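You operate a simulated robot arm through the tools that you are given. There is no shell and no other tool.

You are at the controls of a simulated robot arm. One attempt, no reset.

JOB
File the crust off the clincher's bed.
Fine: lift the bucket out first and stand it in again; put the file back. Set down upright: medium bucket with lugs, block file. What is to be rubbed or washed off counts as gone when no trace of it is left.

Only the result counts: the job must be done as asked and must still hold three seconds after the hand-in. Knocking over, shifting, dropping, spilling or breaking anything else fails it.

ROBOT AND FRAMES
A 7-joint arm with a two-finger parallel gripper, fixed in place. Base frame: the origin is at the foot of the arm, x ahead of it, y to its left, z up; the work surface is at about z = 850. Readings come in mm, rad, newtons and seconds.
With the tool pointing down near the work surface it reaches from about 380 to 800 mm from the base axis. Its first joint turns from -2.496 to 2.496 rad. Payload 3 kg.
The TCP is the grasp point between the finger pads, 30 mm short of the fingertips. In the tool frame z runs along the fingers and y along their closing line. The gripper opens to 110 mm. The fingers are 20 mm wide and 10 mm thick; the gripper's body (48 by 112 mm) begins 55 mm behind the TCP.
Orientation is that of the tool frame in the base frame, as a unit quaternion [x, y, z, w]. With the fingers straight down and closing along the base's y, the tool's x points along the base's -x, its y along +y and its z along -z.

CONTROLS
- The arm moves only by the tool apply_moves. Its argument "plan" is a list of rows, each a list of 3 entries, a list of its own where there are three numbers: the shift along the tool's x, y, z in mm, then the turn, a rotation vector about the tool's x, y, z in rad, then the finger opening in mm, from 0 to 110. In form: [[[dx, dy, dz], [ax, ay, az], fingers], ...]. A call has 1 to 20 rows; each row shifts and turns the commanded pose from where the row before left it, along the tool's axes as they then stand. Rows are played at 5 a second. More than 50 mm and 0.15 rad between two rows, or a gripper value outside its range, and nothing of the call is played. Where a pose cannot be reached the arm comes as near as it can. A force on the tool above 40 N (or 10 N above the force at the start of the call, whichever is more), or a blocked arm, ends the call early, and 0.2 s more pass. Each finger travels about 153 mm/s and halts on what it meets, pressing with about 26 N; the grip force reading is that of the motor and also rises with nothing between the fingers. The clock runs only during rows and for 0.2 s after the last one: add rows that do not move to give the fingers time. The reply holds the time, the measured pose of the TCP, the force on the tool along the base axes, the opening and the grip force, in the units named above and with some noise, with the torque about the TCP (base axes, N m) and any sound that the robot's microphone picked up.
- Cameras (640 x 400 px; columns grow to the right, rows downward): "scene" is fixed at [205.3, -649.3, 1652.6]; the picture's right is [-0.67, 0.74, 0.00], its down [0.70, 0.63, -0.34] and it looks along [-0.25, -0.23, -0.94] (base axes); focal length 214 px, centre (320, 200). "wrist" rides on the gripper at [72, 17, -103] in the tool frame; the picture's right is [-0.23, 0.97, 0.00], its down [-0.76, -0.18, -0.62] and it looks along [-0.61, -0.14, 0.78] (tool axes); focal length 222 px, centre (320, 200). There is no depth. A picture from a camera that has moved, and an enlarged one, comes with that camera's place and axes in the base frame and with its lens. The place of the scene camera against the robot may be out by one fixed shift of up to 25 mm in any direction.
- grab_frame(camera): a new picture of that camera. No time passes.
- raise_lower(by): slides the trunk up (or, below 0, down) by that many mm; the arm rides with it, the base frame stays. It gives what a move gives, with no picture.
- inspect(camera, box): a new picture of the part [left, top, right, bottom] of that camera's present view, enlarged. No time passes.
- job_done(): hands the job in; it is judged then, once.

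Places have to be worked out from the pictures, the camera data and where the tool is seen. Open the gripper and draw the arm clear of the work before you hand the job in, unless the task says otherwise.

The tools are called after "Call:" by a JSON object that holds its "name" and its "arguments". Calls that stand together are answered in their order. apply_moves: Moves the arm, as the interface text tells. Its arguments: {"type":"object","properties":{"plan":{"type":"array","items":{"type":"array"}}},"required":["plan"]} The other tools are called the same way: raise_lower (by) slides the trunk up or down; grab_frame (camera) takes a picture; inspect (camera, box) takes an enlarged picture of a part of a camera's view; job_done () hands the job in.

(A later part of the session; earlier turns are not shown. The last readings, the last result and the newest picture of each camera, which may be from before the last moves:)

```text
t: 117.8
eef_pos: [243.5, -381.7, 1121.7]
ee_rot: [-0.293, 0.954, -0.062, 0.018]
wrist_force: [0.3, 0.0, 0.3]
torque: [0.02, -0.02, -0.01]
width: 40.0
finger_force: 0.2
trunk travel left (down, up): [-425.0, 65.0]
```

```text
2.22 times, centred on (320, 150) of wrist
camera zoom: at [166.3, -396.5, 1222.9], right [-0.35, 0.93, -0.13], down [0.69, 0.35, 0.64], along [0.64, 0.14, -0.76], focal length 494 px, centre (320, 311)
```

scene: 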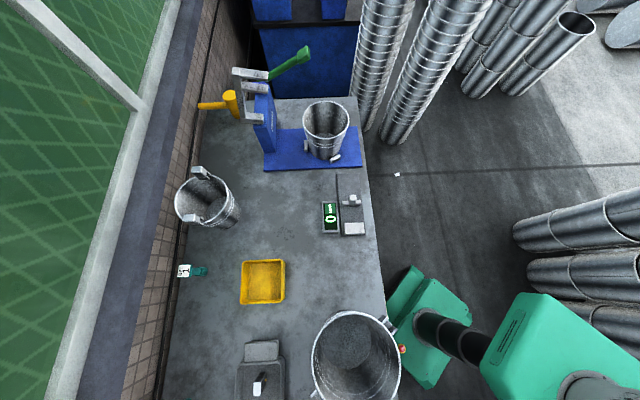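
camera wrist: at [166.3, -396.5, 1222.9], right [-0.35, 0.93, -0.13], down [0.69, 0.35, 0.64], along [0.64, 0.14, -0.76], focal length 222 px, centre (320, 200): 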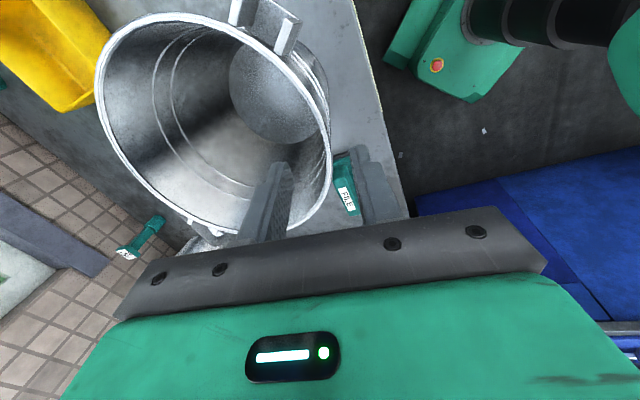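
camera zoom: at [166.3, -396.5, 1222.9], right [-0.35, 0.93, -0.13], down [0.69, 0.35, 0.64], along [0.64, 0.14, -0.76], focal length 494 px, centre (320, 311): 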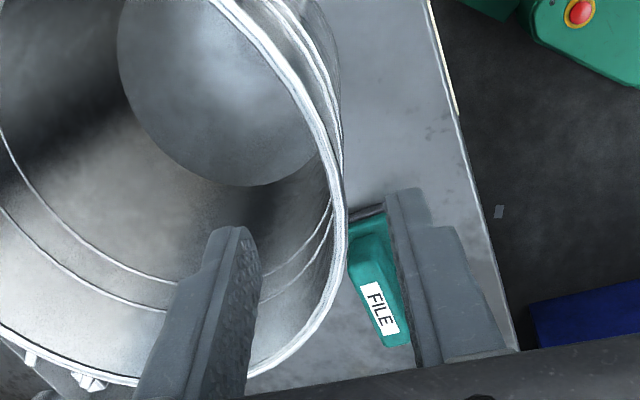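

The rim is about 5.5 mm outward of the tool axis. I'll correct by +5.5 mm and go down 60 mm, then check.

Call:
{"name": "apply_moves", "arguments": {"plan": [[[0, 5.5, 0], [0, 0, 0], 40], [[0, 0, 20], [0, 0, 0], 40], [[0, 0, 20], [0, 0, 0], 40], [[0, 0, 20], [0, 0, 0], 40], [[0, 0, 0], [0, 0, 0], 40]]}}

Call:
{"name": "inspect", "arguments": {"camera": "wrist", "box": [200, 60, 440, 260]}}

```text
t: 119.0
eef_pos: [243.8, -384.4, 1061.6]
ee_rot: [-0.293, 0.954, -0.062, 0.018]
wrist_force: [0.2, 0.2, -0.9]
torque: [-0.01, 0.02, 0.0]
width: 40.1
finger_force: 0.0
trunk travel left (down, up): [-425.0, 65.0]
```

```text
2.00 times, centred on (320, 160) of wrist
camera zoom: at [168.4, -398.9, 1162.6], right [-0.35, 0.93, -0.13], down [0.68, 0.35, 0.64], along [0.64, 0.14, -0.76], focal length 444 px, centre (320, 280)
```

zoom: 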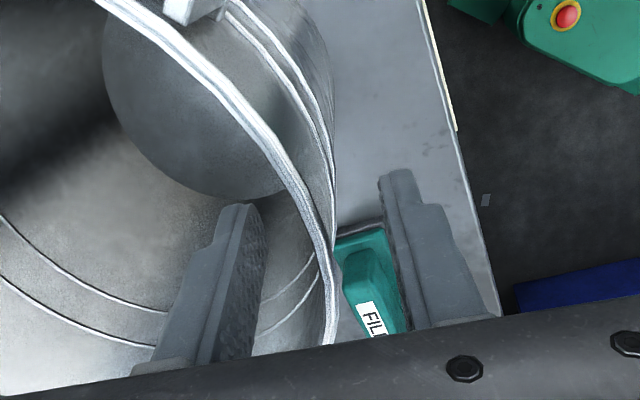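

Well centred now. Going down another 40 mm to the deep grip.

Call:
{"name": "apply_moves", "arguments": {"plan": [[[0, 0, 20], [0, 0, 0], 40], [[0, 0, 20], [0, 0, 0], 40], [[0, 0, 0], [0, 0, 0], 40]]}}

Call:
{"name": "inspect", "arguments": {"camera": "wrist", "box": [200, 60, 440, 260]}}

```text
t: 119.8
eef_pos: [247.5, -388.7, 1021.0]
ee_rot: [-0.293, 0.954, -0.063, 0.018]
wrist_force: [-0.1, 0.0, 1.1]
torque: [0.01, 0.01, -0.01]
width: 40.0
finger_force: 0.0
trunk travel left (down, up): [-425.0, 65.0]
```

```text
2.00 times, centred on (320, 160) of wrist
camera zoom: at [171.7, -403.2, 1122.8], right [-0.35, 0.93, -0.13], down [0.69, 0.35, 0.64], along [0.64, 0.14, -0.76], focal length 444 px, centre (320, 280)
```

zoom: 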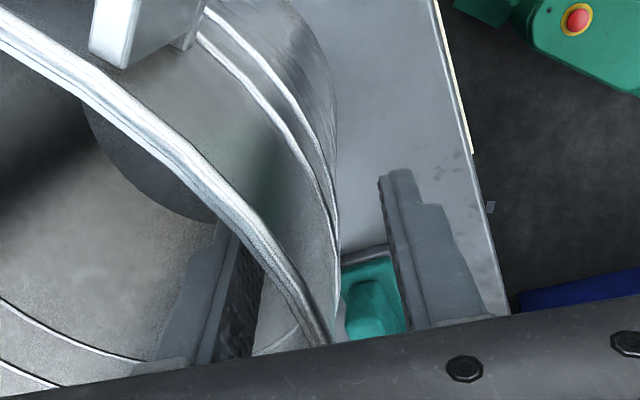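

Centred with the rim just below the palm. Closing gently onto the wall.

Call:
{"name": "apply_moves", "arguments": {"plan": [[[0, 0, 0], [0, 0, 0], 25], [[0, 0, 0], [0, 0, 0], 16], [[0, 0, 0], [0, 0, 0], 11], [[0, 0, 0], [0, 0, 0], 7], [[0, 0, 0], [0, 0, 0], 3], [[0, 0, 0], [0, 0, 0], 0], [[0, 0, 0], [0, 0, 0], 0]]}}

Call:
{"name": "inspect", "arguments": {"camera": "wrist", "box": [200, 60, 440, 260]}}

```text
t: 121.3
eef_pos: [247.6, -388.1, 1021.4]
ee_rot: [-0.293, 0.954, -0.062, 0.018]
wrist_force: [-0.7, 0.2, 0.4]
torque: [0.45, 0.23, 0.01]
width: 3.9
finger_force: 26.3
trunk travel left (down, up): [-425.0, 65.0]
```

```text
2.00 times, centred on (320, 160) of wrist
camera zoom: at [171.7, -403.1, 1122.6], right [-0.35, 0.93, -0.13], down [0.69, 0.35, 0.64], along [0.64, 0.14, -0.76], focal length 444 px, centre (320, 280)
```

zoom: 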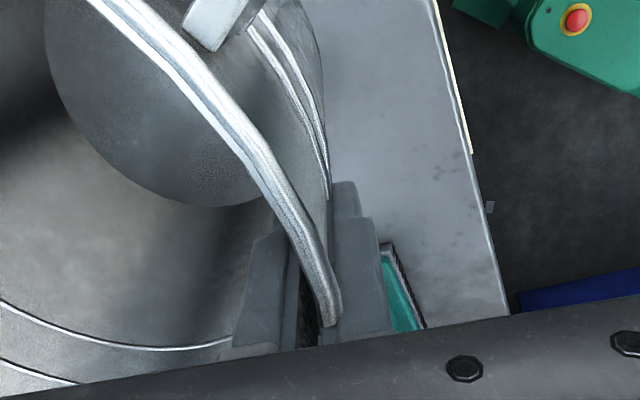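

Gripped at 3.9 mm, aligned, with no net side force. I'll lift 8 mm slowly and check.

Call:
{"name": "apply_moves", "arguments": {"plan": [[[0, -0.26, -2], [0, 0, 0], 0], [[0, -0.26, -2], [0, 0, 0], 0], [[0, -0.26, -2], [0, 0, 0], 0], [[0, -0.26, -2], [0, 0, 0], 0], [[0, 0, 0], [0, 0, 0], 0]]}}

Call:
{"name": "inspect", "arguments": {"camera": "wrist", "box": [200, 60, 440, 260]}}

Call:
{"name": "inspect", "arguments": {"camera": "scene", "box": [260, 290, 460, 400]}}

```text
t: 122.5
eef_pos: [248.3, -389.2, 1030.1]
ee_rot: [-0.292, 0.954, -0.063, 0.019]
wrist_force: [0.1, -0.9, -5.2]
torque: [0.49, 0.19, -0.01]
width: 3.9
finger_force: 26.0
trunk travel left (down, up): [-425.0, 65.0]
```

```text
2.00 times, centred on (320, 160) of wrist
camera zoom: at [171.5, -403.1, 1131.0], right [-0.35, 0.93, -0.13], down [0.69, 0.35, 0.64], along [0.64, 0.14, -0.76], focal length 444 px, centre (320, 280)
```

zoom: 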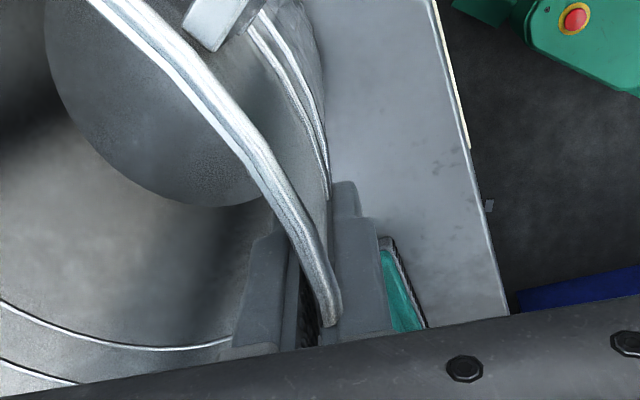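

```text
3.20 times, centred on (360, 345) of scene
camera zoom: at [205.3, -649.3, 1652.6], right [-0.67, 0.74, 0.0], down [0.7, 0.63, -0.34], along [-0.25, -0.23, -0.94], focal length 686 px, centre (192, -264)
```

zoom: 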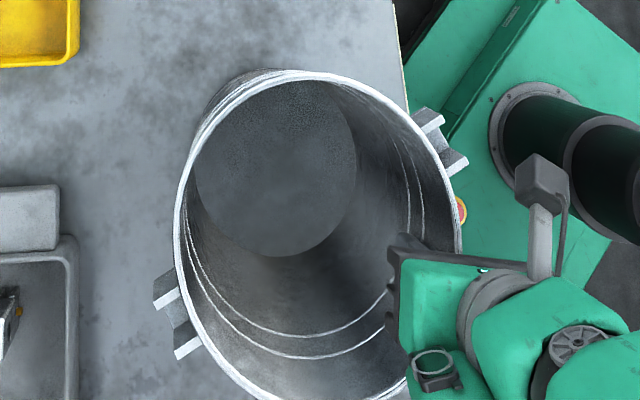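

Lifted cleanly: 5.2 N, no slip. The bucket realigned about 12° in yaw as the fingers closed, which I'll account for. Now I'll lift it 135 mm so its bottom is well above everything on the table.

Call:
{"name": "apply_moves", "arguments": {"plan": [[[0, -1.3, -9.9], [0, 0, 0], 0], [[0, -1.94, -14.9], [0, 0, 0], 0], [[0, -1.94, -14.9], [0, 0, 0], 0], [[0, -1.94, -14.9], [0, 0, 0], 0], [[0, -1.94, -14.9], [0, 0, 0], 0], [[0, -1.94, -14.9], [0, 0, 0], 0], [[0, -1.94, -14.9], [0, 0, 0], 0], [[0, -1.94, -14.9], [0, 0, 0], 0], [[0, -1.94, -14.9], [0, 0, 0], 0], [[0, -0.65, -5], [0, 0, 0], 0], [[0, 0, 0], [0, 0, 0], 0]]}}

Call:
{"name": "grab_frame", "arguments": {"camera": "wrist"}}

```text
t: 125.0
eef_pos: [247.8, -387.1, 1166.4]
ee_rot: [-0.293, 0.954, -0.061, 0.018]
wrist_force: [-0.5, 0.2, -5.8]
torque: [0.48, 0.24, 0.04]
width: 3.9
finger_force: 26.3
trunk travel left (down, up): [-425.0, 65.0]
```

```text
taken
camera wrist: at [171.2, -402.2, 1266.7], right [-0.35, 0.93, -0.13], down [0.69, 0.35, 0.64], along [0.64, 0.14, -0.76], focal length 222 px, centre (320, 200)
```

wrist: 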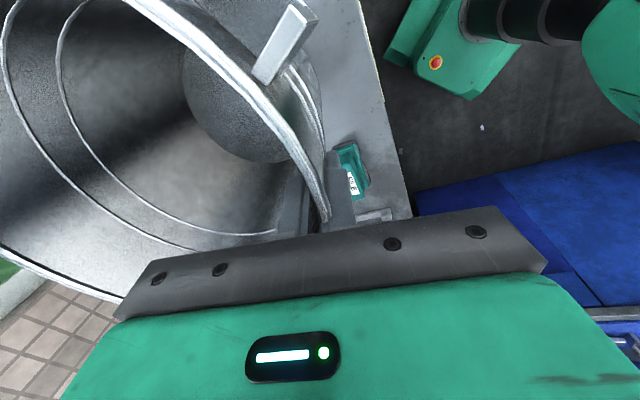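

Stable. The fit puts the bucket axis about 20 mm to the camera side and 92 mm inward of the TCP, with the far side about 2° high. I'll take out that 0.04 rad and swing back around the base, first half.

Call:
{"name": "apply_moves", "arguments": {"plan": [[[0, 0, 0], [-0.02, 0, 0], 0], [[0, 0, 0], [-0.02, 0, 0], 0], [[-8.2, 0, 0], [0, -0.0016, -0.0178], 0], [[-16.5, -0.06, 0], [0, -0.0032, -0.0356], 0], [[-16.5, -0.06, 0], [0, -0.0032, -0.0356], 0], [[-16.5, -0.06, 0], [0, -0.0032, -0.0356], 0], [[-16.5, -0.06, 0], [0, -0.0032, -0.0356], 0], [[-16.5, -0.06, 0], [0, -0.0032, -0.0356], 0], [[-16.5, -0.06, 0], [0, -0.0032, -0.0356], 0], [[-16.5, -0.06, 0], [0, -0.0032, -0.0356], 0], [[-16.5, -0.06, 0], [0, -0.0032, -0.0356], 0], [[-16.5, -0.06, 0], [0, -0.0032, -0.0356], 0], [[-16.5, -0.06, 0], [0, -0.0032, -0.0356], 0], [[-16.5, -0.06, 0], [0, -0.0032, -0.0356], 0], [[-8.2, 0, 0], [0, -0.0016, -0.0178], 0], [[0, 0, 0], [0, 0, 0], 0]]}}

Call:
{"name": "grab_frame", "arguments": {"camera": "wrist"}}

```text
t: 128.3
eef_pos: [387.1, -247.1, 1164.5]
ee_rot: [-0.491, 0.87, -0.04, 0.02]
wrist_force: [0.6, -0.2, -5.7]
torque: [0.34, 0.39, 0.0]
width: 4.1
finger_force: 26.2
trunk travel left (down, up): [-425.0, 65.0]
```

```text
taken
camera wrist: at [327.8, -295.6, 1267.1], right [-0.71, 0.7, -0.09], down [0.5, 0.59, 0.63], along [0.49, 0.41, -0.77], focal length 222 px, centre (320, 200)
```

wrist: 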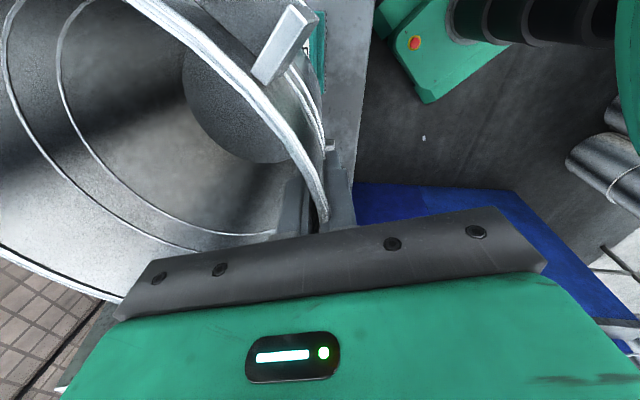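

No slip and no contact. Continuing the second half of the swing.

Call:
{"name": "apply_moves", "arguments": {"plan": [[[-8.2, 0, 0], [0, -0.0016, -0.0178], 0], [[-16.5, -0.06, 0], [0, -0.0032, -0.0356], 0], [[-16.5, -0.06, 0], [0, -0.0032, -0.0356], 0], [[-16.5, -0.06, 0], [0, -0.0032, -0.0356], 0], [[-16.5, -0.06, 0], [0, -0.0032, -0.0356], 0], [[-16.5, -0.06, 0], [0, -0.0032, -0.0356], 0], [[-16.5, -0.06, 0], [0, -0.0032, -0.0356], 0], [[-16.5, -0.06, 0], [0, -0.0032, -0.0356], 0], [[-16.5, -0.06, 0], [0, -0.0032, -0.0356], 0], [[-16.5, -0.06, 0], [0, -0.0032, -0.0356], 0], [[-16.5, -0.06, 0], [0, -0.0032, -0.0356], 0], [[-16.5, -0.06, 0], [0, -0.0032, -0.0356], 0], [[-16.5, -0.06, 0], [0, -0.0032, -0.0356], 0], [[-16.5, -0.06, 0], [0, -0.0032, -0.0356], 0], [[-8.2, 0, 0], [0, -0.0016, -0.0178], 0], [[0, 0, 0], [0, 0, 0], 0]]}}

Call:
{"name": "grab_frame", "arguments": {"camera": "wrist"}}

```text
t: 131.8
eef_pos: [459.1, -32.3, 1163.6]
ee_rot: [-0.689, 0.723, -0.033, 0.029]
wrist_force: [-0.6, -0.9, -4.9]
torque: [0.15, 0.5, 0.01]
width: 3.8
finger_force: 26.1
trunk travel left (down, up): [-425.0, 65.0]
```

```text
taken
camera wrist: at [429.6, -102.3, 1266.5], right [-0.96, 0.27, -0.09], down [0.16, 0.76, 0.63], along [0.24, 0.59, -0.77], focal length 222 px, centre (320, 200)
```

wrist: 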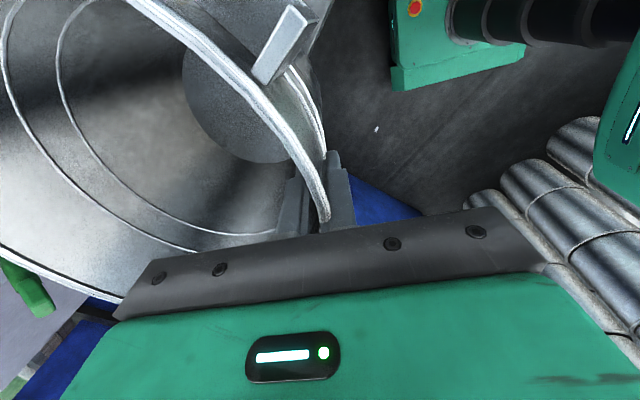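

Swing done without contact; the bucket is at about (550, -57). I'll add the remaining 10° of yaw and then extend toward the seat, most of the way.

Call:
{"name": "apply_moves", "arguments": {"plan": [[[0, 0, 0], [0, -0.004, -0.0443], 0], [[0, 0, 0], [0, -0.004, -0.0443], 0], [[0, 0, 0], [0, -0.004, -0.0443], 0], [[0, 0, 0], [0, -0.004, -0.0443], 0], [[3.4, -9.8, 0.9], [0, 0, 0], 0], [[6.8, -19.6, 1.77], [0, 0, 0], 0], [[6.8, -19.6, 1.77], [0, 0, 0], 0], [[6.8, -19.6, 1.77], [0, 0, 0], 0], [[6.8, -19.6, 1.77], [0, 0, 0], 0], [[6.8, -19.6, 1.77], [0, 0, 0], 0], [[6.8, -19.6, 1.77], [0, 0, 0], 0], [[3.4, -9.8, 0.9], [0, 0, 0], 0], [[0, 0, 0], [0, 0, 0], 0]]}}

Call:
{"name": "grab_frame", "arguments": {"camera": "wrist"}}

```text
t: 134.6
eef_pos: [600.5, -61.2, 1162.2]
ee_rot: [0.751, -0.658, 0.03, -0.032]
wrist_force: [0.4, -0.2, -5.3]
torque: [0.03, 0.44, 0.0]
width: 4.0
finger_force: 26.1
trunk travel left (down, up): [-425.0, 65.0]
```

```text
taken
camera wrist: at [586.1, -135.4, 1265.7], right [-0.99, 0.1, -0.09], down [0.02, 0.77, 0.63], along [0.13, 0.63, -0.77], focal length 222 px, centre (320, 200)
```

wrist: 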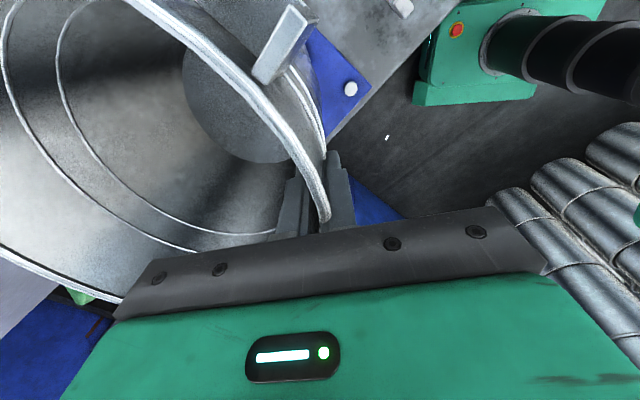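

I'll zoom in with the same framing as at the first good grip, to compare how the bucket sits in the fingers now.

Call:
{"name": "inspect", "arguments": {"camera": "wrist", "box": [200, 60, 440, 260]}}

Call:
{"name": "inspect", "arguments": {"camera": "wrist", "box": [0, 0, 440, 320]}}

```text
2.00 times, centred on (320, 160) of wrist
camera zoom: at [586.1, -135.4, 1265.7], right [-0.99, 0.1, -0.09], down [0.02, 0.77, 0.63], along [0.13, 0.63, -0.77], focal length 444 px, centre (320, 280)
```

zoom: 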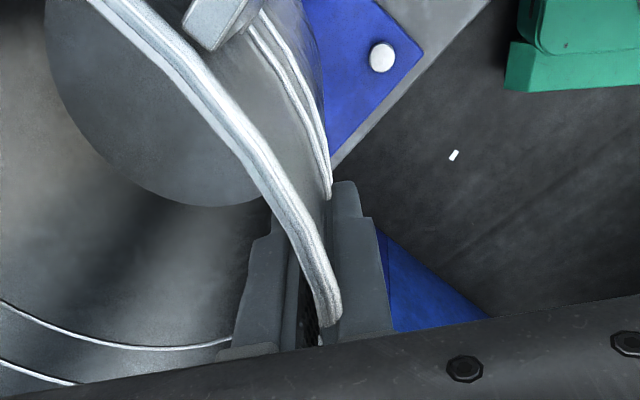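

```text
1.25 times, centred on (220, 160) of wrist
camera zoom: at [586.1, -135.4, 1265.7], right [-0.99, 0.1, -0.09], down [0.02, 0.77, 0.63], along [0.13, 0.63, -0.77], focal length 278 px, centre (445, 250)
```

zoom: 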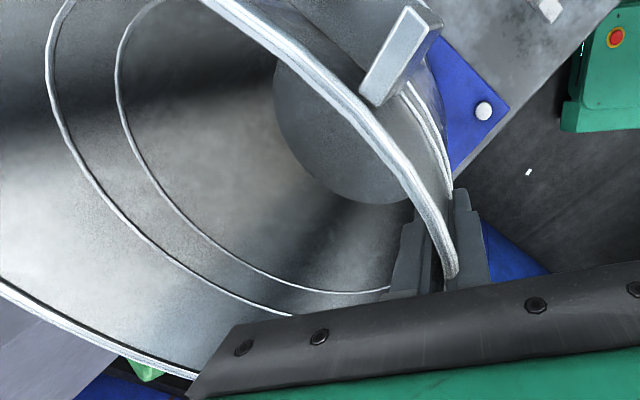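

The bucket sits in the fingers almost as at the first grip, with the lug at the same relative angle, so this tool yaw restores its original orientation. My seat estimates average (740, -80), so I'll move over it and lower to just above the stops (bottom at about z 893).

Call:
{"name": "apply_moves", "arguments": {"plan": [[[7.3, -15.8, 1.43], [0, 0, 0], 0], [[7.3, -15.8, 1.43], [0, 0, 0], 0], [[7.3, -15.8, 1.43], [0, 0, 0], 0], [[0, 0, 0], [0, 0, 0], 0], [[0, 0.72, 7.97], [0, 0, 0], 0], [[0, 1.44, 15.94], [0, 0, 0], 0], [[0, 1.44, 15.94], [0, 0, 0], 0], [[0, 1.44, 15.94], [0, 0, 0], 0], [[0, 1.44, 15.94], [0, 0, 0], 0], [[0, 1.44, 15.94], [0, 0, 0], 0], [[0, 0.72, 7.97], [0, 0, 0], 0], [[0, 0, 0], [0, 0, 0], 0]]}}

Call:
{"name": "grab_frame", "arguments": {"camera": "wrist"}}

Call:
{"name": "inspect", "arguments": {"camera": "wrist", "box": [240, 0, 440, 160]}}

```text
t: 137.2
eef_pos: [651.3, -76.3, 1068.4]
ee_rot: [0.751, -0.659, 0.029, -0.032]
wrist_force: [0.6, 0.9, -5.6]
torque: [0.08, 0.51, -0.02]
width: 3.8
finger_force: 26.0
trunk travel left (down, up): [-425.0, 65.0]
```

```text
taken
camera wrist: at [636.4, -150.9, 1169.8], right [-0.99, 0.1, -0.09], down [0.02, 0.77, 0.63], along [0.13, 0.63, -0.77], focal length 222 px, centre (320, 200)
```

wrist: 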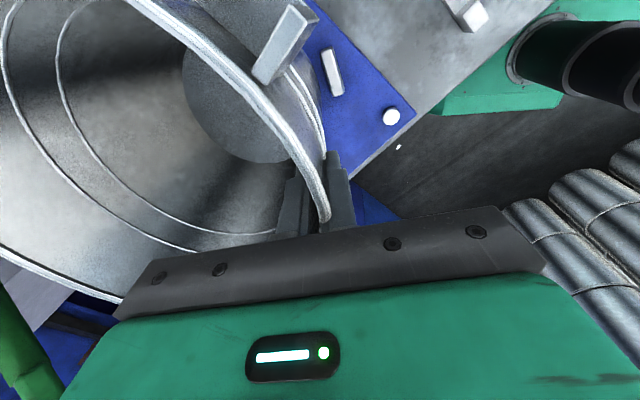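

```text
2.50 times, centred on (340, 80) of wrist
camera zoom: at [636.4, -150.9, 1169.8], right [-0.99, 0.1, -0.09], down [0.02, 0.77, 0.63], along [0.13, 0.63, -0.77], focal length 555 px, centre (270, 500)
```

zoom: 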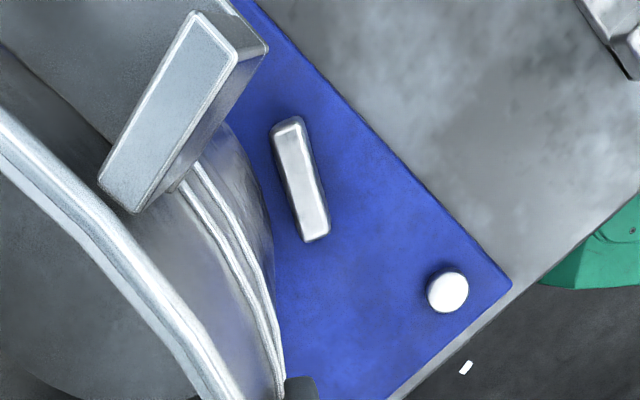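

In this same view S1 gives the seat centre at (739.2, -78.8), and the bucket's base circle is at about (741, -81). I'll shift (-2, +2) mm and lower slowly, watching for early contact with a stop.

Call:
{"name": "apply_moves", "arguments": {"plan": [[[-2.4, 1.7, 0], [0, 0, 0], 0], [[0, 0, 0], [0, 0, 0], 0], [[0, 0.27, 3], [0, 0, 0], 0], [[0, 0.27, 3], [0, 0, 0], 0], [[0, 0.27, 3], [0, 0, 0], 0], [[0, 0, 0], [0, 0, 0], 0]]}}

```text
t: 138.6
eef_pos: [648.8, -74.1, 1058.6]
ee_rot: [0.751, -0.659, 0.029, -0.033]
wrist_force: [0.6, -0.2, -4.4]
torque: [0.05, 0.47, 0.01]
width: 4.0
finger_force: 26.4
trunk travel left (down, up): [-425.0, 65.0]
```

No contact at z 1058.6. I'll continue in 2 mm steps.

Call:
{"name": "apply_moves", "arguments": {"plan": [[[0, 0.18, 2], [0, 0, 0], 0], [[0, 0.18, 2], [0, 0, 0], 0], [[0, 0, 0], [0, 0, 0], 0]]}}

```text
t: 139.3
eef_pos: [651.4, -73.9, 1054.8]
ee_rot: [0.751, -0.659, 0.03, -0.032]
wrist_force: [0.0, -0.3, -5.5]
torque: [-0.03, 0.47, 0.0]
width: 4.2
finger_force: 25.6
trunk travel left (down, up): [-425.0, 65.0]
```

Call:
{"name": "apply_moves", "arguments": {"plan": [[[0, 0.18, 2], [0, 0, 0], 0], [[0, 0.18, 2], [0, 0, 0], 0], [[0, 0, 0], [0, 0, 0], 0]]}}

Call:
{"name": "inspect", "arguments": {"camera": "wrist", "box": [240, 0, 440, 160]}}

```text
t: 140.2
eef_pos: [648.3, -74.3, 1050.6]
ee_rot: [0.751, -0.659, 0.029, -0.032]
wrist_force: [0.0, -0.1, -5.4]
torque: [0.05, 0.54, 0.02]
width: 4.1
finger_force: 26.0
trunk travel left (down, up): [-425.0, 65.0]
```

```text
2.50 times, centred on (340, 80) of wrist
camera zoom: at [633.7, -148.7, 1152.9], right [-0.99, 0.1, -0.08], down [0.02, 0.77, 0.63], along [0.13, 0.63, -0.77], focal length 555 px, centre (270, 500)
```

zoom: 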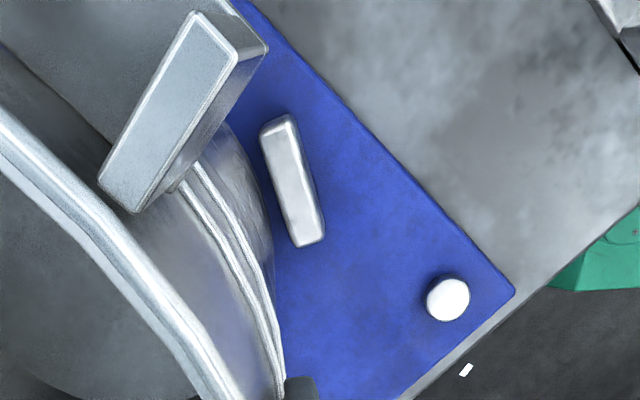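

Still free at base height around 879, and S1 is visible just beside the wall. Continuing down.

Call:
{"name": "apply_moves", "arguments": {"plan": [[[0, 0.18, 2], [0, 0, 0], 0], [[0, 0.18, 2], [0, 0, 0], 0], [[0, 0, 0], [0, 0, 0], 0]]}}

```text
t: 140.9
eef_pos: [650.4, -74.7, 1046.0]
ee_rot: [0.751, -0.659, 0.03, -0.032]
wrist_force: [-0.6, -0.3, -5.9]
torque: [0.05, 0.52, 0.0]
width: 3.8
finger_force: 26.4
trunk travel left (down, up): [-425.0, 65.0]
```

Call:
{"name": "apply_moves", "arguments": {"plan": [[[0, 0.18, 2], [0, 0, 0], 0], [[0, 0.18, 2], [0, 0, 0], 0], [[0, 0, 0], [0, 0, 0], 0]]}}

```text
t: 141.8
eef_pos: [649.1, -75.2, 1042.2]
ee_rot: [0.751, -0.659, 0.03, -0.032]
wrist_force: [0.0, -0.6, -4.9]
torque: [-0.01, 0.51, -0.04]
width: 3.8
finger_force: 25.8
trunk travel left (down, up): [-425.0, 65.0]
```

Free at 1042, so the base must be near z 871, between or just above the stops. Two more steps.

Call:
{"name": "apply_moves", "arguments": {"plan": [[[0, 0.18, 2], [0, 0, 0], 0], [[0, 0.14, 1.5], [0, 0, 0], 0], [[0, 0, 0], [0, 0, 0], 0]]}}

Call:
{"name": "inspect", "arguments": {"camera": "wrist", "box": [240, 0, 440, 160]}}

```text
t: 142.6
eef_pos: [649.3, -73.8, 1038.9]
ee_rot: [0.751, -0.659, 0.029, -0.032]
wrist_force: [0.7, -1.2, -4.8]
torque: [0.06, 0.47, 0.0]
width: 3.9
finger_force: 26.7
trunk travel left (down, up): [-425.0, 65.0]
```

```text
2.50 times, centred on (340, 80) of wrist
camera zoom: at [633.7, -148.7, 1141.6], right [-0.99, 0.1, -0.09], down [0.02, 0.77, 0.63], along [0.13, 0.63, -0.77], focal length 555 px, centre (270, 500)
```

zoom: 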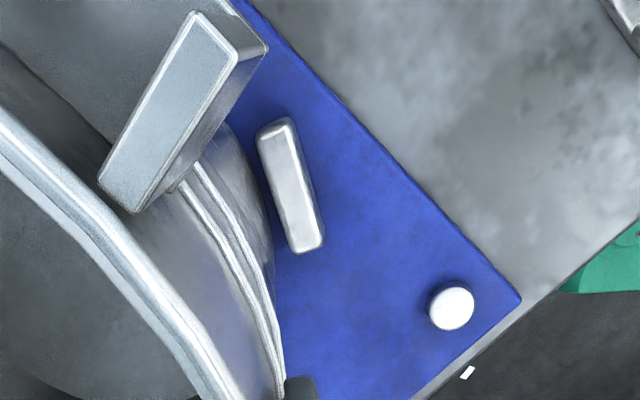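

Still free; the bed should come at about 1035. Continuing in 1.5 mm steps.

Call:
{"name": "apply_moves", "arguments": {"plan": [[[0, 0.14, 1.5], [0, 0, 0], 0], [[0, 0.14, 1.5], [0, 0, 0], 0], [[0, 0, 0], [0, 0, 0], 0]]}}

```text
t: 143.3
eef_pos: [649.3, -74.7, 1035.4]
ee_rot: [0.751, -0.659, 0.029, -0.033]
wrist_force: [-0.3, -0.3, -5.0]
torque: [0.02, 0.51, 0.02]
width: 4.0
finger_force: 25.7
trunk travel left (down, up): [-425.0, 65.0]
```

Call:
{"name": "apply_moves", "arguments": {"plan": [[[0, 0.14, 1.5], [0, 0, 0], 0], [[0, 0.09, 1], [0, 0, 0], 0], [[0, 0, 0], [0, 0, 0], 0]]}}

```text
t: 144.2
eef_pos: [649.2, -74.1, 1033.5]
ee_rot: [0.751, -0.658, 0.031, -0.033]
wrist_force: [-0.9, -2.4, 9.4]
torque: [0.84, -0.49, -0.01]
width: 4.1
finger_force: 26.3
trunk travel left (down, up): [-425.0, 65.0]
```

Contact at TCP z of about 1034, exactly bed height, so the bucket is down between the stops. I'll ease 1 mm and open slowly.

Call:
{"name": "apply_moves", "arguments": {"plan": [[[0, -0.09, -1], [0, 0, 0], 0], [[0, 0, 0], [0, 0, 0], 0], [[0, 0, 0], [0, 0, 0], 7], [[0, 0, 0], [0, 0, 0], 12], [[0, 0, 0], [0, 0, 0], 20], [[0, 0, 0], [0, 0, 0], 40], [[0, 0, 0], [0, 0, 0], 40]]}}

Call:
{"name": "grab_frame", "arguments": {"camera": "wrist"}}

Call:
{"name": "inspect", "arguments": {"camera": "wrist", "box": [200, 60, 440, 260]}}

```text
t: 145.8
eef_pos: [649.3, -74.4, 1035.4]
ee_rot: [0.751, -0.659, 0.029, -0.033]
wrist_force: [0.1, 0.1, 0.0]
torque: [-0.04, -0.01, 0.02]
width: 39.9
finger_force: 0.2
trunk travel left (down, up): [-425.0, 65.0]
```

```text
taken
camera wrist: at [633.5, -148.5, 1137.0], right [-0.99, 0.1, -0.09], down [0.02, 0.77, 0.63], along [0.13, 0.63, -0.77], focal length 222 px, centre (320, 200)
```

wrist: 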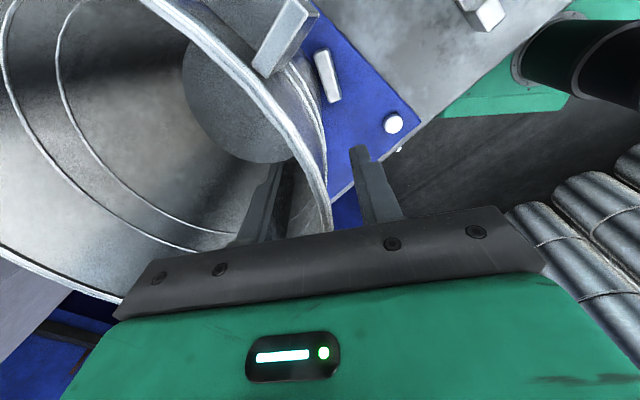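

```text
2.00 times, centred on (320, 160) of wrist
camera zoom: at [633.5, -148.5, 1137.0], right [-0.99, 0.1, -0.09], down [0.02, 0.77, 0.63], along [0.13, 0.63, -0.77], focal length 444 px, centre (320, 280)
```

zoom: 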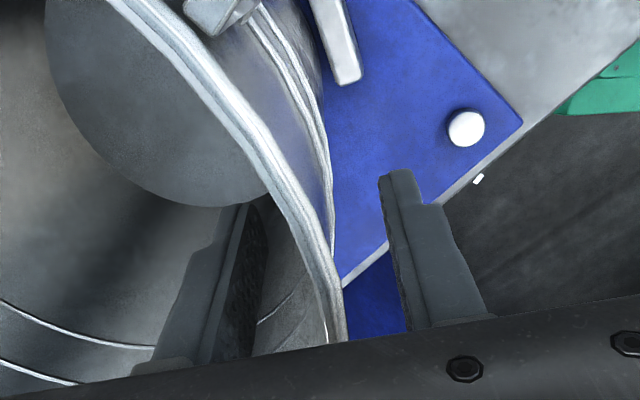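

Released without shifting; the bed in front of the bucket is clean blue. Withdrawing the fingers upward along the tool axis.

Call:
{"name": "apply_moves", "arguments": {"plan": [[[0, 0, -15], [0, 0, 0], 40], [[0, 0, -25], [0, 0, 0], 40], [[0, 0, -30], [0, 0, 0], 40], [[0, 0, -40], [0, 0, 0], 40], [[0, 0, -40], [0, 0, 0], 60], [[0, 0, -40], [0, 0, 0], 110], [[0, 0, 0], [0, 0, 0], 110]]}}

Call:
{"name": "grab_frame", "arguments": {"camera": "wrist"}}

Call:
{"name": "inspect", "arguments": {"camera": "wrist", "box": [60, 0, 400, 230]}}

```text
t: 147.3
eef_pos: [631.6, -75.7, 1224.8]
ee_rot: [0.752, -0.658, 0.029, -0.033]
wrist_force: [-0.2, 0.0, 0.4]
torque: [-0.01, -0.02, -0.01]
width: 109.9
finger_force: 0.0
trunk travel left (down, up): [-425.0, 65.0]
```

```text
taken
camera wrist: at [616.3, -150.0, 1327.1], right [-0.99, 0.1, -0.09], down [0.02, 0.77, 0.63], along [0.13, 0.63, -0.77], focal length 222 px, centre (320, 200)
```

wrist: 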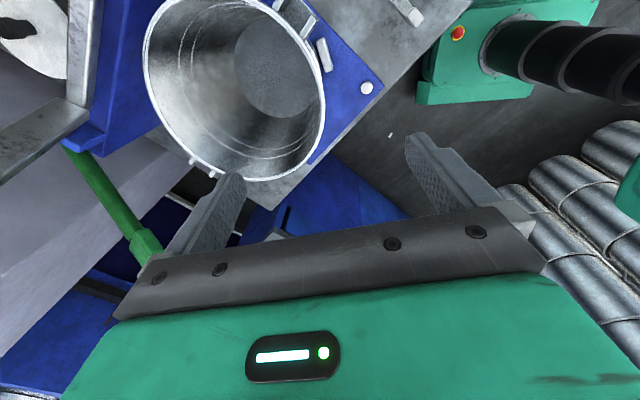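

```text
1.74 times, centred on (230, 115) of wrist
camera zoom: at [616.3, -150.0, 1327.1], right [-0.99, 0.1, -0.09], down [0.02, 0.77, 0.63], along [0.13, 0.63, -0.77], focal length 386 px, centre (476, 348)
```

zoom: 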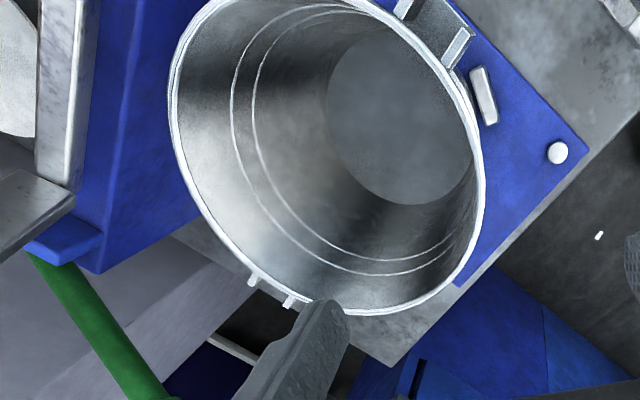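

The bucket is back in its seat, upright, with its lugs along the original line. Now to put the bail right: I'll straighten the tool, retract from the clincher and turn the tool to line up with the bail's grip.

Call:
{"name": "apply_moves", "arguments": {"plan": [[[0, 0, 0], [-0.09, 0, 0], 110], [[-4.9, 37, 0], [0, 0, 0], 110], [[-4.9, 37, 0], [0, 0, 0], 110], [[-4.9, 37, 0], [0, 0, 0], 110], [[-4.9, 37, 0], [0, 0, 0], 110], [[0, 0, 0], [0, 0, 0.141], 110], [[0, 0, 0], [0, 0, 0.141], 110], [[0, 0, 0], [0, 0, 0.141], 110], [[0, 0, 0], [0, 0, 0.141], 110], [[0, 0, 0], [0, 0, 0.141], 110], [[0, 0, 0], [0, 0, 0.141], 110], [[0, 0, 0], [0, 0, 0.141], 110], [[0, 0, 0], [0, 0, 0.141], 110], [[0, 0, 0], [0, 0, 0.141], 110], [[0, 0, 0], [0, 0, 0.141], 110], [[0, 0, 0], [0, 0, 0.141], 110], [[0, 0, 0], [0, 0, 0.141], 110], [[0, 0, 0], [0, 0, 0.141], 110], [[0, 0, 0], [0, 0, 0.141], 110], [[0, 0, 0], [0, 0, 0.143], 110]]}}

```text
t: 151.6
eef_pos: [482.6, -76.3, 1224.4]
ee_rot: [0.207, 0.978, -0.002, -0.002]
wrist_force: [-0.5, -0.3, 0.4]
torque: [-0.02, 0.0, -0.01]
width: 110.1
finger_force: 0.1
trunk travel left (down, up): [-425.0, 65.0]
```

The tool is now aligned with the bail's grip direction. Moving over toward the bail at height to look.

Call:
{"name": "apply_moves", "arguments": {"plan": [[[-29.7, -30.1, 0], [0, 0, 0], 110], [[-29.7, -30.1, 0], [0, 0, 0], 110], [[-29.7, -30.1, 0], [0, 0, 0], 110], [[-29.7, -30.1, 0], [0, 0, 0], 110], [[-29.7, -30.1, 0], [0, 0, 0], 110], [[-29.7, -30.1, 0], [0, 0, 0], 110], [[-29.7, -30.1, 0], [0, 0, 0], 110], [[-29.7, -30.1, 0], [0, 0, 0], 110], [[0, 0, 30], [0, 0, 0], 110], [[0, 0, 30], [0, 0, 0], 110], [[0, 0, 0], [0, 0, 0], 110]]}}

Call:
{"name": "grab_frame", "arguments": {"camera": "wrist"}}

Call:
{"name": "inspect", "arguments": {"camera": "wrist", "box": [120, 0, 520, 250]}}

```text
t: 153.9
eef_pos: [603.3, -391.2, 1164.2]
ee_rot: [0.206, 0.979, -0.001, -0.001]
wrist_force: [-0.6, 0.2, -0.4]
torque: [-0.01, 0.01, 0.01]
width: 110.1
finger_force: 0.1
trunk travel left (down, up): [-425.0, 65.0]
```

```text
taken
camera wrist: at [544.8, -346.4, 1269.0], right [0.6, 0.8, 0.0], down [0.63, -0.47, 0.62], along [0.5, -0.38, -0.78], focal length 222 px, centre (320, 200)
```

wrist: 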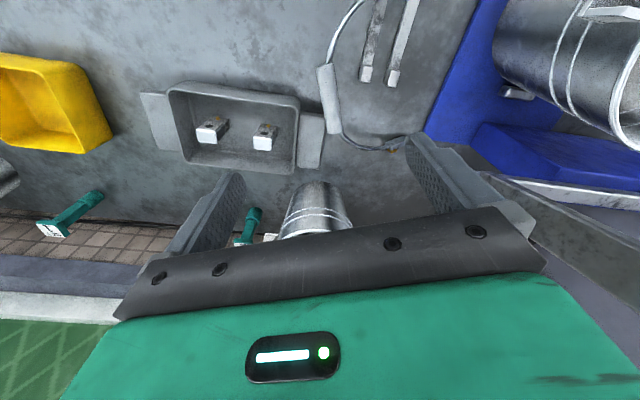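

```text
1.60 times, centred on (320, 125) of wrist
camera zoom: at [544.8, -346.4, 1269.0], right [0.6, 0.8, 0.0], down [0.63, -0.47, 0.62], along [0.5, -0.38, -0.78], focal length 355 px, centre (320, 320)
```

zoom: 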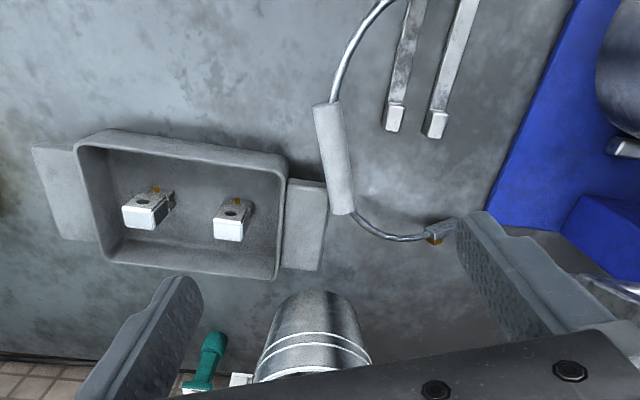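

The bail's grip cylinder (about 30 mm thick) is centred near (641, -396), beside the tray's end plate. I'll come down over it, slightly to the far side from the tray, and check alignment at z 960.

Call:
{"name": "apply_moves", "arguments": {"plan": [[[-26.6, 10.9, 0], [0, 0, 0], 80], [[0, 0, 45], [0, 0, 0], 60], [[0, 0, 45], [0, 0, 0], 56], [[0, 0, 45], [0, 0, 0], 56], [[0, 0, 45], [0, 0, 0], 56], [[0, 0, 24], [0, 0, 0], 56], [[0, 0, 0], [0, 0, 0], 56]]}}

Call:
{"name": "grab_frame", "arguments": {"camera": "wrist"}}

Call:
{"name": "inspect", "arguments": {"camera": "wrist", "box": [180, 0, 480, 230]}}

```text
t: 155.6
eef_pos: [632.4, -394.6, 959.9]
ee_rot: [0.206, 0.979, -0.001, -0.001]
wrist_force: [0.1, -0.3, -0.3]
torque: [0.03, -0.03, -0.03]
width: 55.9
finger_force: 0.0
trunk travel left (down, up): [-425.0, 65.0]
```

```text
taken
camera wrist: at [573.1, -348.8, 1064.4], right [0.6, 0.8, 0.0], down [0.63, -0.47, 0.62], along [0.5, -0.38, -0.78], focal length 222 px, centre (320, 200)
```

wrist: 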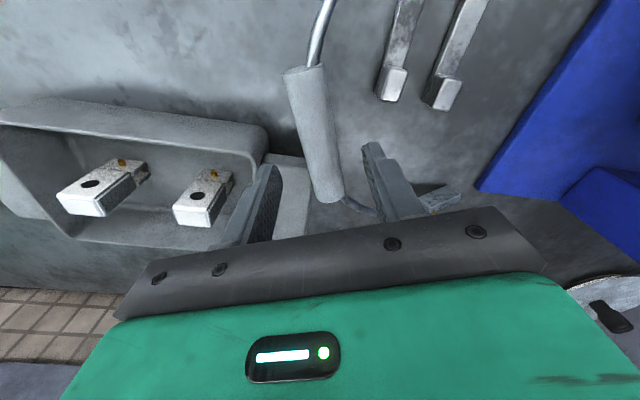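

```text
1.74 times, centred on (330, 115) of wrist
camera zoom: at [573.1, -348.8, 1064.4], right [0.6, 0.8, 0.0], down [0.63, -0.47, 0.62], along [0.5, -0.38, -0.78], focal length 386 px, centre (303, 348)
```

zoom: 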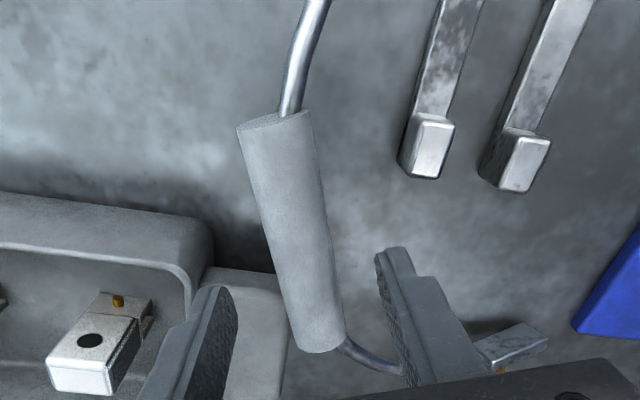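

The cylinder is 3 mm off the tool axis and 2.4° off in angle. I'll correct both, narrow to 46 mm for clearance from the tray, and descend so the fingertips end about 4 mm above the table.

Call:
{"name": "apply_moves", "arguments": {"plan": [[[0, -3, 0], [0, 0, 0.042], 46], [[0, 0, 25], [0, 0, 0], 46], [[0, 0, 25], [0, 0, 0], 46], [[0, 0, 15], [0, 0, 0], 46], [[0, 0, 0], [0, 0, 0], 46]]}}

Call:
{"name": "inspect", "arguments": {"camera": "wrist", "box": [180, 30, 480, 250]}}

```text
t: 156.8
eef_pos: [629.6, -396.0, 894.5]
ee_rot: [0.226, 0.974, -0.002, -0.001]
wrist_force: [0.7, -0.8, 0.0]
torque: [0.0, -0.01, -0.01]
width: 45.7
finger_force: 0.1
trunk travel left (down, up): [-425.0, 65.0]
```

```text
1.82 times, centred on (330, 140) of wrist
camera zoom: at [573.8, -348.2, 999.2], right [0.63, 0.77, 0.0], down [0.61, -0.49, 0.62], along [0.48, -0.4, -0.78], focal length 404 px, centre (302, 309)
```

zoom: 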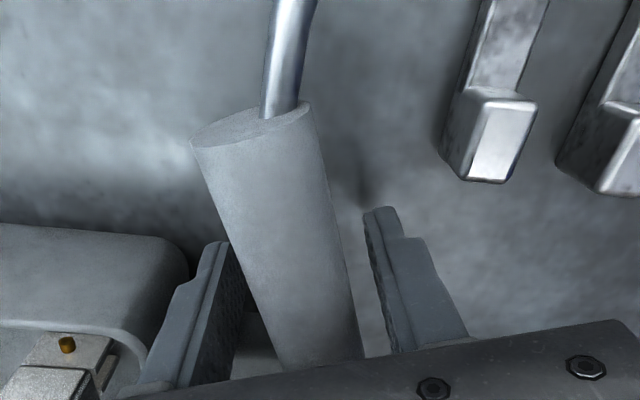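

The cylinder is still about 4 mm toward the left finger. I'll shift 3.5 mm more and go down the last 10 mm.

Call:
{"name": "apply_moves", "arguments": {"plan": [[[0, -3.5, 0], [0, 0, 0], 46], [[0, 0, 5], [0, 0, 0], 46], [[0, 0, 5], [0, 0, 0], 46], [[0, 0, 0], [0, 0, 0], 46]]}}

Call:
{"name": "inspect", "arguments": {"camera": "wrist", "box": [180, 30, 480, 250]}}

```text
t: 157.8
eef_pos: [629.5, -399.8, 886.1]
ee_rot: [0.226, 0.974, -0.002, -0.001]
wrist_force: [-0.4, 0.4, 0.4]
torque: [0.04, 0.0, 0.01]
width: 46.0
finger_force: 0.0
trunk travel left (down, up): [-425.0, 65.0]
```

```text
1.82 times, centred on (330, 140) of wrist
camera zoom: at [572.3, -351.5, 989.6], right [0.63, 0.77, 0.0], down [0.61, -0.49, 0.62], along [0.48, -0.4, -0.78], focal length 404 px, centre (302, 309)
```

zoom: 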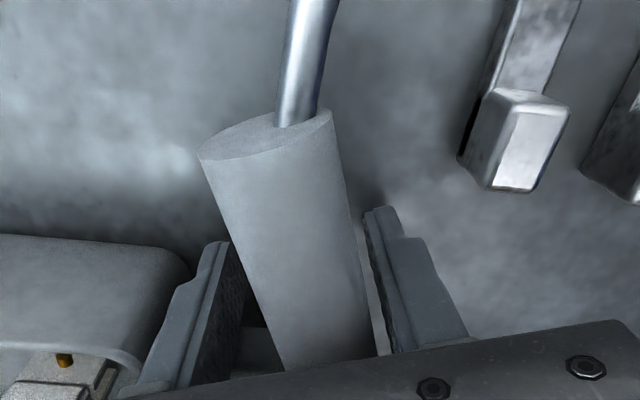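

Centred well enough. Closing on the grip.

Call:
{"name": "apply_moves", "arguments": {"plan": [[[0, 0, 0], [0, 0, 0], 38], [[0, 0, 0], [0, 0, 0], 34], [[0, 0, 0], [0, 0, 0], 30], [[0, 0, 0], [0, 0, 0], 24], [[0, 0, 0], [0, 0, 0], 15], [[0, 0, 0], [0, 0, 0], 0], [[0, 0, 0], [0, 0, 0], 0]]}}

Call:
{"name": "inspect", "arguments": {"camera": "wrist", "box": [180, 30, 480, 250]}}

```text
t: 159.3
eef_pos: [630.0, -400.1, 885.2]
ee_rot: [0.228, 0.974, -0.002, -0.002]
wrist_force: [0.7, -0.9, -1.6]
torque: [-0.02, -0.01, -0.01]
width: 23.8
finger_force: 25.9
trunk travel left (down, up): [-425.0, 65.0]
```

```text
1.82 times, centred on (330, 140) of wrist
camera zoom: at [572.2, -351.6, 989.5], right [0.63, 0.77, 0.0], down [0.61, -0.49, 0.62], along [0.48, -0.4, -0.78], focal length 404 px, centre (302, 309)
```

zoom: 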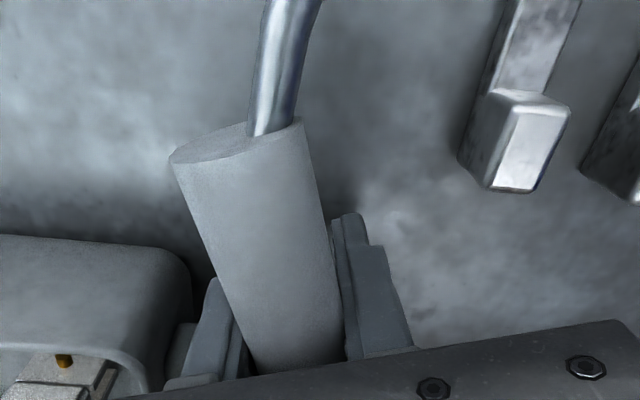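

Gripped at 23.8 mm. Lifting gently 40 mm to see how the bail hangs.

Call:
{"name": "apply_moves", "arguments": {"plan": [[[0, 0, -5], [0, 0, 0], 0], [[0, 0, -10], [0, 0, 0], 0], [[0, 0, -10], [0, 0, 0], 0], [[0, 0, -15], [0, 0, 0], 0], [[0, 0, 0], [0, 0, 0], 0]]}}

Call:
{"name": "grab_frame", "arguments": {"camera": "wrist"}}

```text
t: 160.6
eef_pos: [628.5, -400.1, 926.4]
ee_rot: [0.227, 0.974, -0.002, 0.0]
wrist_force: [0.6, -0.7, -1.2]
torque: [-0.06, 0.01, 0.0]
width: 23.6
finger_force: 26.0
trunk travel left (down, up): [-425.0, 65.0]
```

```text
taken
camera wrist: at [572.4, -351.7, 1030.2], right [0.63, 0.77, 0.0], down [0.61, -0.49, 0.62], along [0.48, -0.4, -0.78], focal length 222 px, centre (320, 200)
```

wrist: 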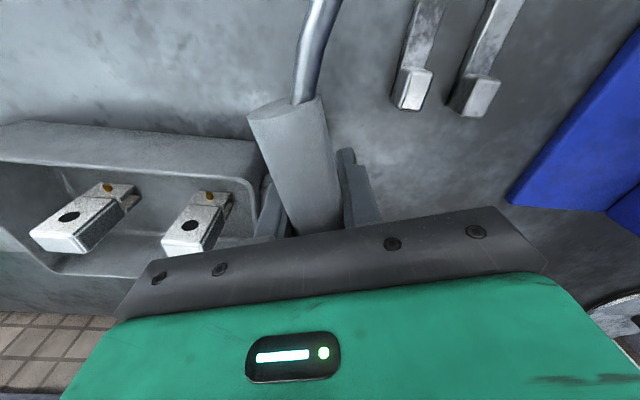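

The bail is light (about 1.2 N) and held flat. My plan: carry it to the open table area, turn it upright and stand it on its feet, bring the tool vertical around it, then set it back in the rack. First I'll lift and retract.

Call:
{"name": "apply_moves", "arguments": {"plan": [[[0, 0, -30], [0, 0, 0], 0], [[0, 0, -35], [0, 0, 0], 0], [[0, 0, -35], [0, 0, 0], 0], [[0, 0, -35], [0, 0, 0], 0], [[0, 0, -35], [0, 0, 0], 0], [[30, 0, 0], [0, 0, 0], 0], [[35, 0, 0], [0, 0, 0], 0], [[35, 0, 0], [0, 0, 0], 0], [[35, 0, 0], [0, 0, 0], 0], [[15, 0, 0], [0, 0, 0], 0], [[0, 0, 0], [0, 0, 0], 0]]}}

Call:
{"name": "grab_frame", "arguments": {"camera": "wrist"}}

```text
t: 162.9
eef_pos: [495.5, -332.2, 1095.9]
ee_rot: [0.227, 0.974, -0.002, 0.0]
wrist_force: [-0.3, 0.7, -0.9]
torque: [0.0, 0.0, -0.03]
width: 23.2
finger_force: 26.1
trunk travel left (down, up): [-425.0, 65.0]
```

```text
taken
camera wrist: at [438.5, -285.4, 1199.6], right [0.63, 0.77, 0.0], down [0.61, -0.49, 0.62], along [0.48, -0.4, -0.78], focal length 222 px, centre (320, 200)
```

wrist: 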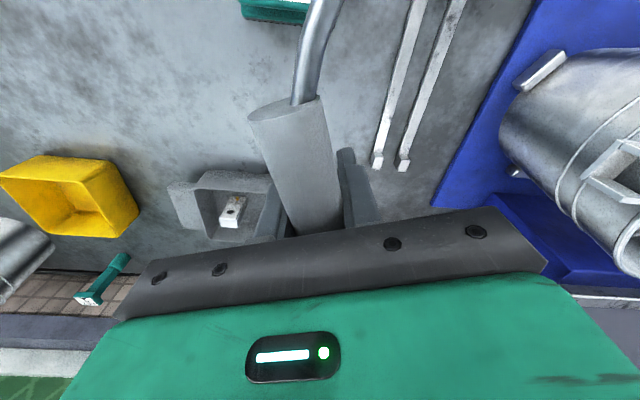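

Held steadily. Moving over to the clear area at about (325, -467) and yawing the tool so it will point away from the base when tilted.

Call:
{"name": "apply_moves", "arguments": {"plan": [[[18.7, -39.3, 0], [0, 0, 0], 0], [[18.7, -39.3, 0], [0, 0, 0], 0], [[18.7, -39.3, 0], [0, 0, 0], 0], [[18.7, -39.3, 0], [0, 0, 0], 0], [[18.7, -39.3, 0], [0, 0, 0], 0], [[0, 0, 0], [0, 0, -0.133], 0], [[0, 0, 0], [0, 0, -0.133], 0], [[0, 0, 0], [0, 0, -0.133], 0], [[0, 0, 0], [0, 0, -0.133], 0], [[0, 0, 0], [0, 0, -0.133], 0], [[0, 0, 0], [0, 0, -0.133], 0], [[0, 0, 0], [0, 0, -0.133], 0], [[0, 0, 0], [0, 0, -0.133], 0], [[0, 0, 0], [0, 0, 0], 0]]}}

Call:
{"name": "grab_frame", "arguments": {"camera": "wrist"}}

Call:
{"name": "grab_frame", "arguments": {"camera": "scene"}}

```text
t: 165.9
eef_pos: [325.1, -467.8, 1097.3]
ee_rot: [-0.299, 0.954, -0.001, -0.002]
wrist_force: [-0.5, -0.4, -0.9]
torque: [-0.03, -0.01, 0.02]
width: 23.5
finger_force: 26.1
trunk travel left (down, up): [-425.0, 65.0]
```

```text
taken
camera wrist: at [255.7, -494.7, 1201.3], right [-0.37, 0.93, 0.0], down [0.73, 0.29, 0.62], along [0.58, 0.23, -0.78], focal length 222 px, centre (320, 200)
```

wrist: 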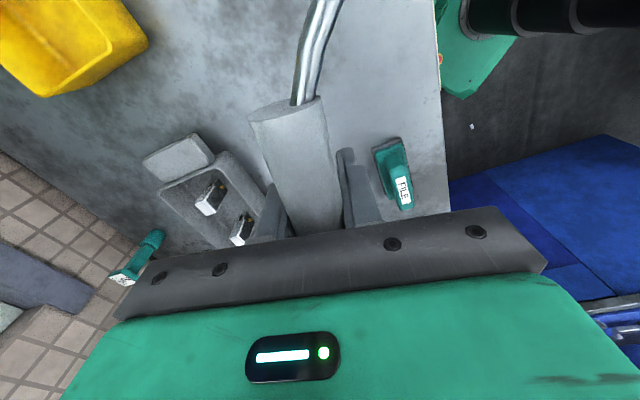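

```text
taken
```

scene: 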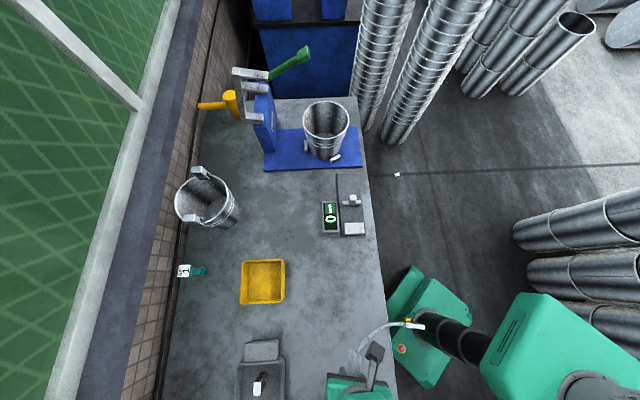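

The scene camera can see the bail now. I'll zoom in to see its attitude in the gripper.

Call:
{"name": "inspect", "arguments": {"camera": "scene", "box": [300, 290, 460, 400]}}

```text
3.64 times, centred on (380, 345) of scene
camera zoom: at [205.3, -649.3, 1652.6], right [-0.67, 0.74, 0.0], down [0.7, 0.63, -0.34], along [-0.25, -0.23, -0.94], focal length 780 px, centre (102, -327)
```

zoom: 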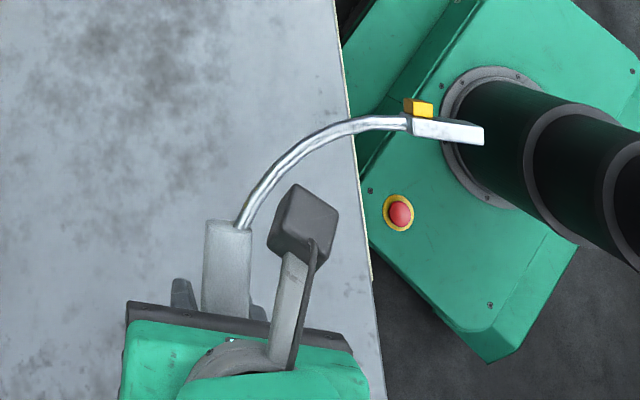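

The bail lies horizontally in the grip with its lug end toward the base. I'll now tilt the tool +90° about the grip axis so the legs swing down, half of it first.

Call:
{"name": "apply_moves", "arguments": {"plan": [[[0, 0, 0], [0.07, 0, 0], 0], [[0, 0, 0], [0.14, 0, 0], 0], [[0, 0, 0], [0.14, 0, 0], 0], [[0, 0, 0], [0.14, 0, 0], 0], [[0, 0, 0], [0.14, 0, 0], 0], [[0, 0, 0], [0.14, 0, 0], 0], [[0, 0, 0], [0, 0, 0], 0]]}}

Call:
{"name": "inspect", "arguments": {"camera": "scene", "box": [260, 290, 460, 400]}}

```text
t: 167.6
eef_pos: [324.8, -467.6, 1097.0]
ee_rot: [-0.278, 0.884, -0.36, 0.111]
wrist_force: [1.6, -0.5, -1.3]
torque: [-0.04, -0.03, 0.01]
width: 23.7
finger_force: 26.1
trunk travel left (down, up): [-425.0, 65.0]
```

```text
3.20 times, centred on (360, 345) of scene
camera zoom: at [205.3, -649.3, 1652.6], right [-0.67, 0.74, 0.0], down [0.7, 0.63, -0.34], along [-0.25, -0.23, -0.94], focal length 686 px, centre (192, -264)
```

zoom: 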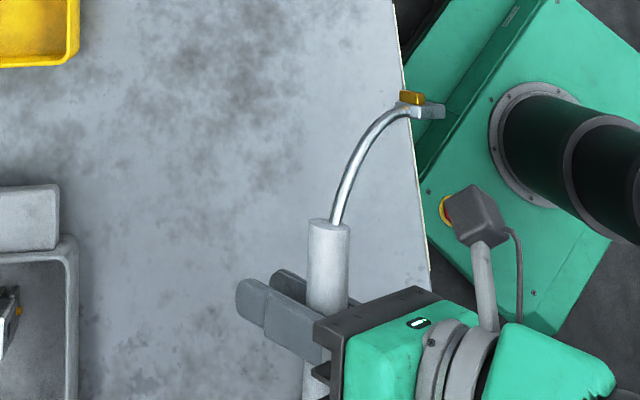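

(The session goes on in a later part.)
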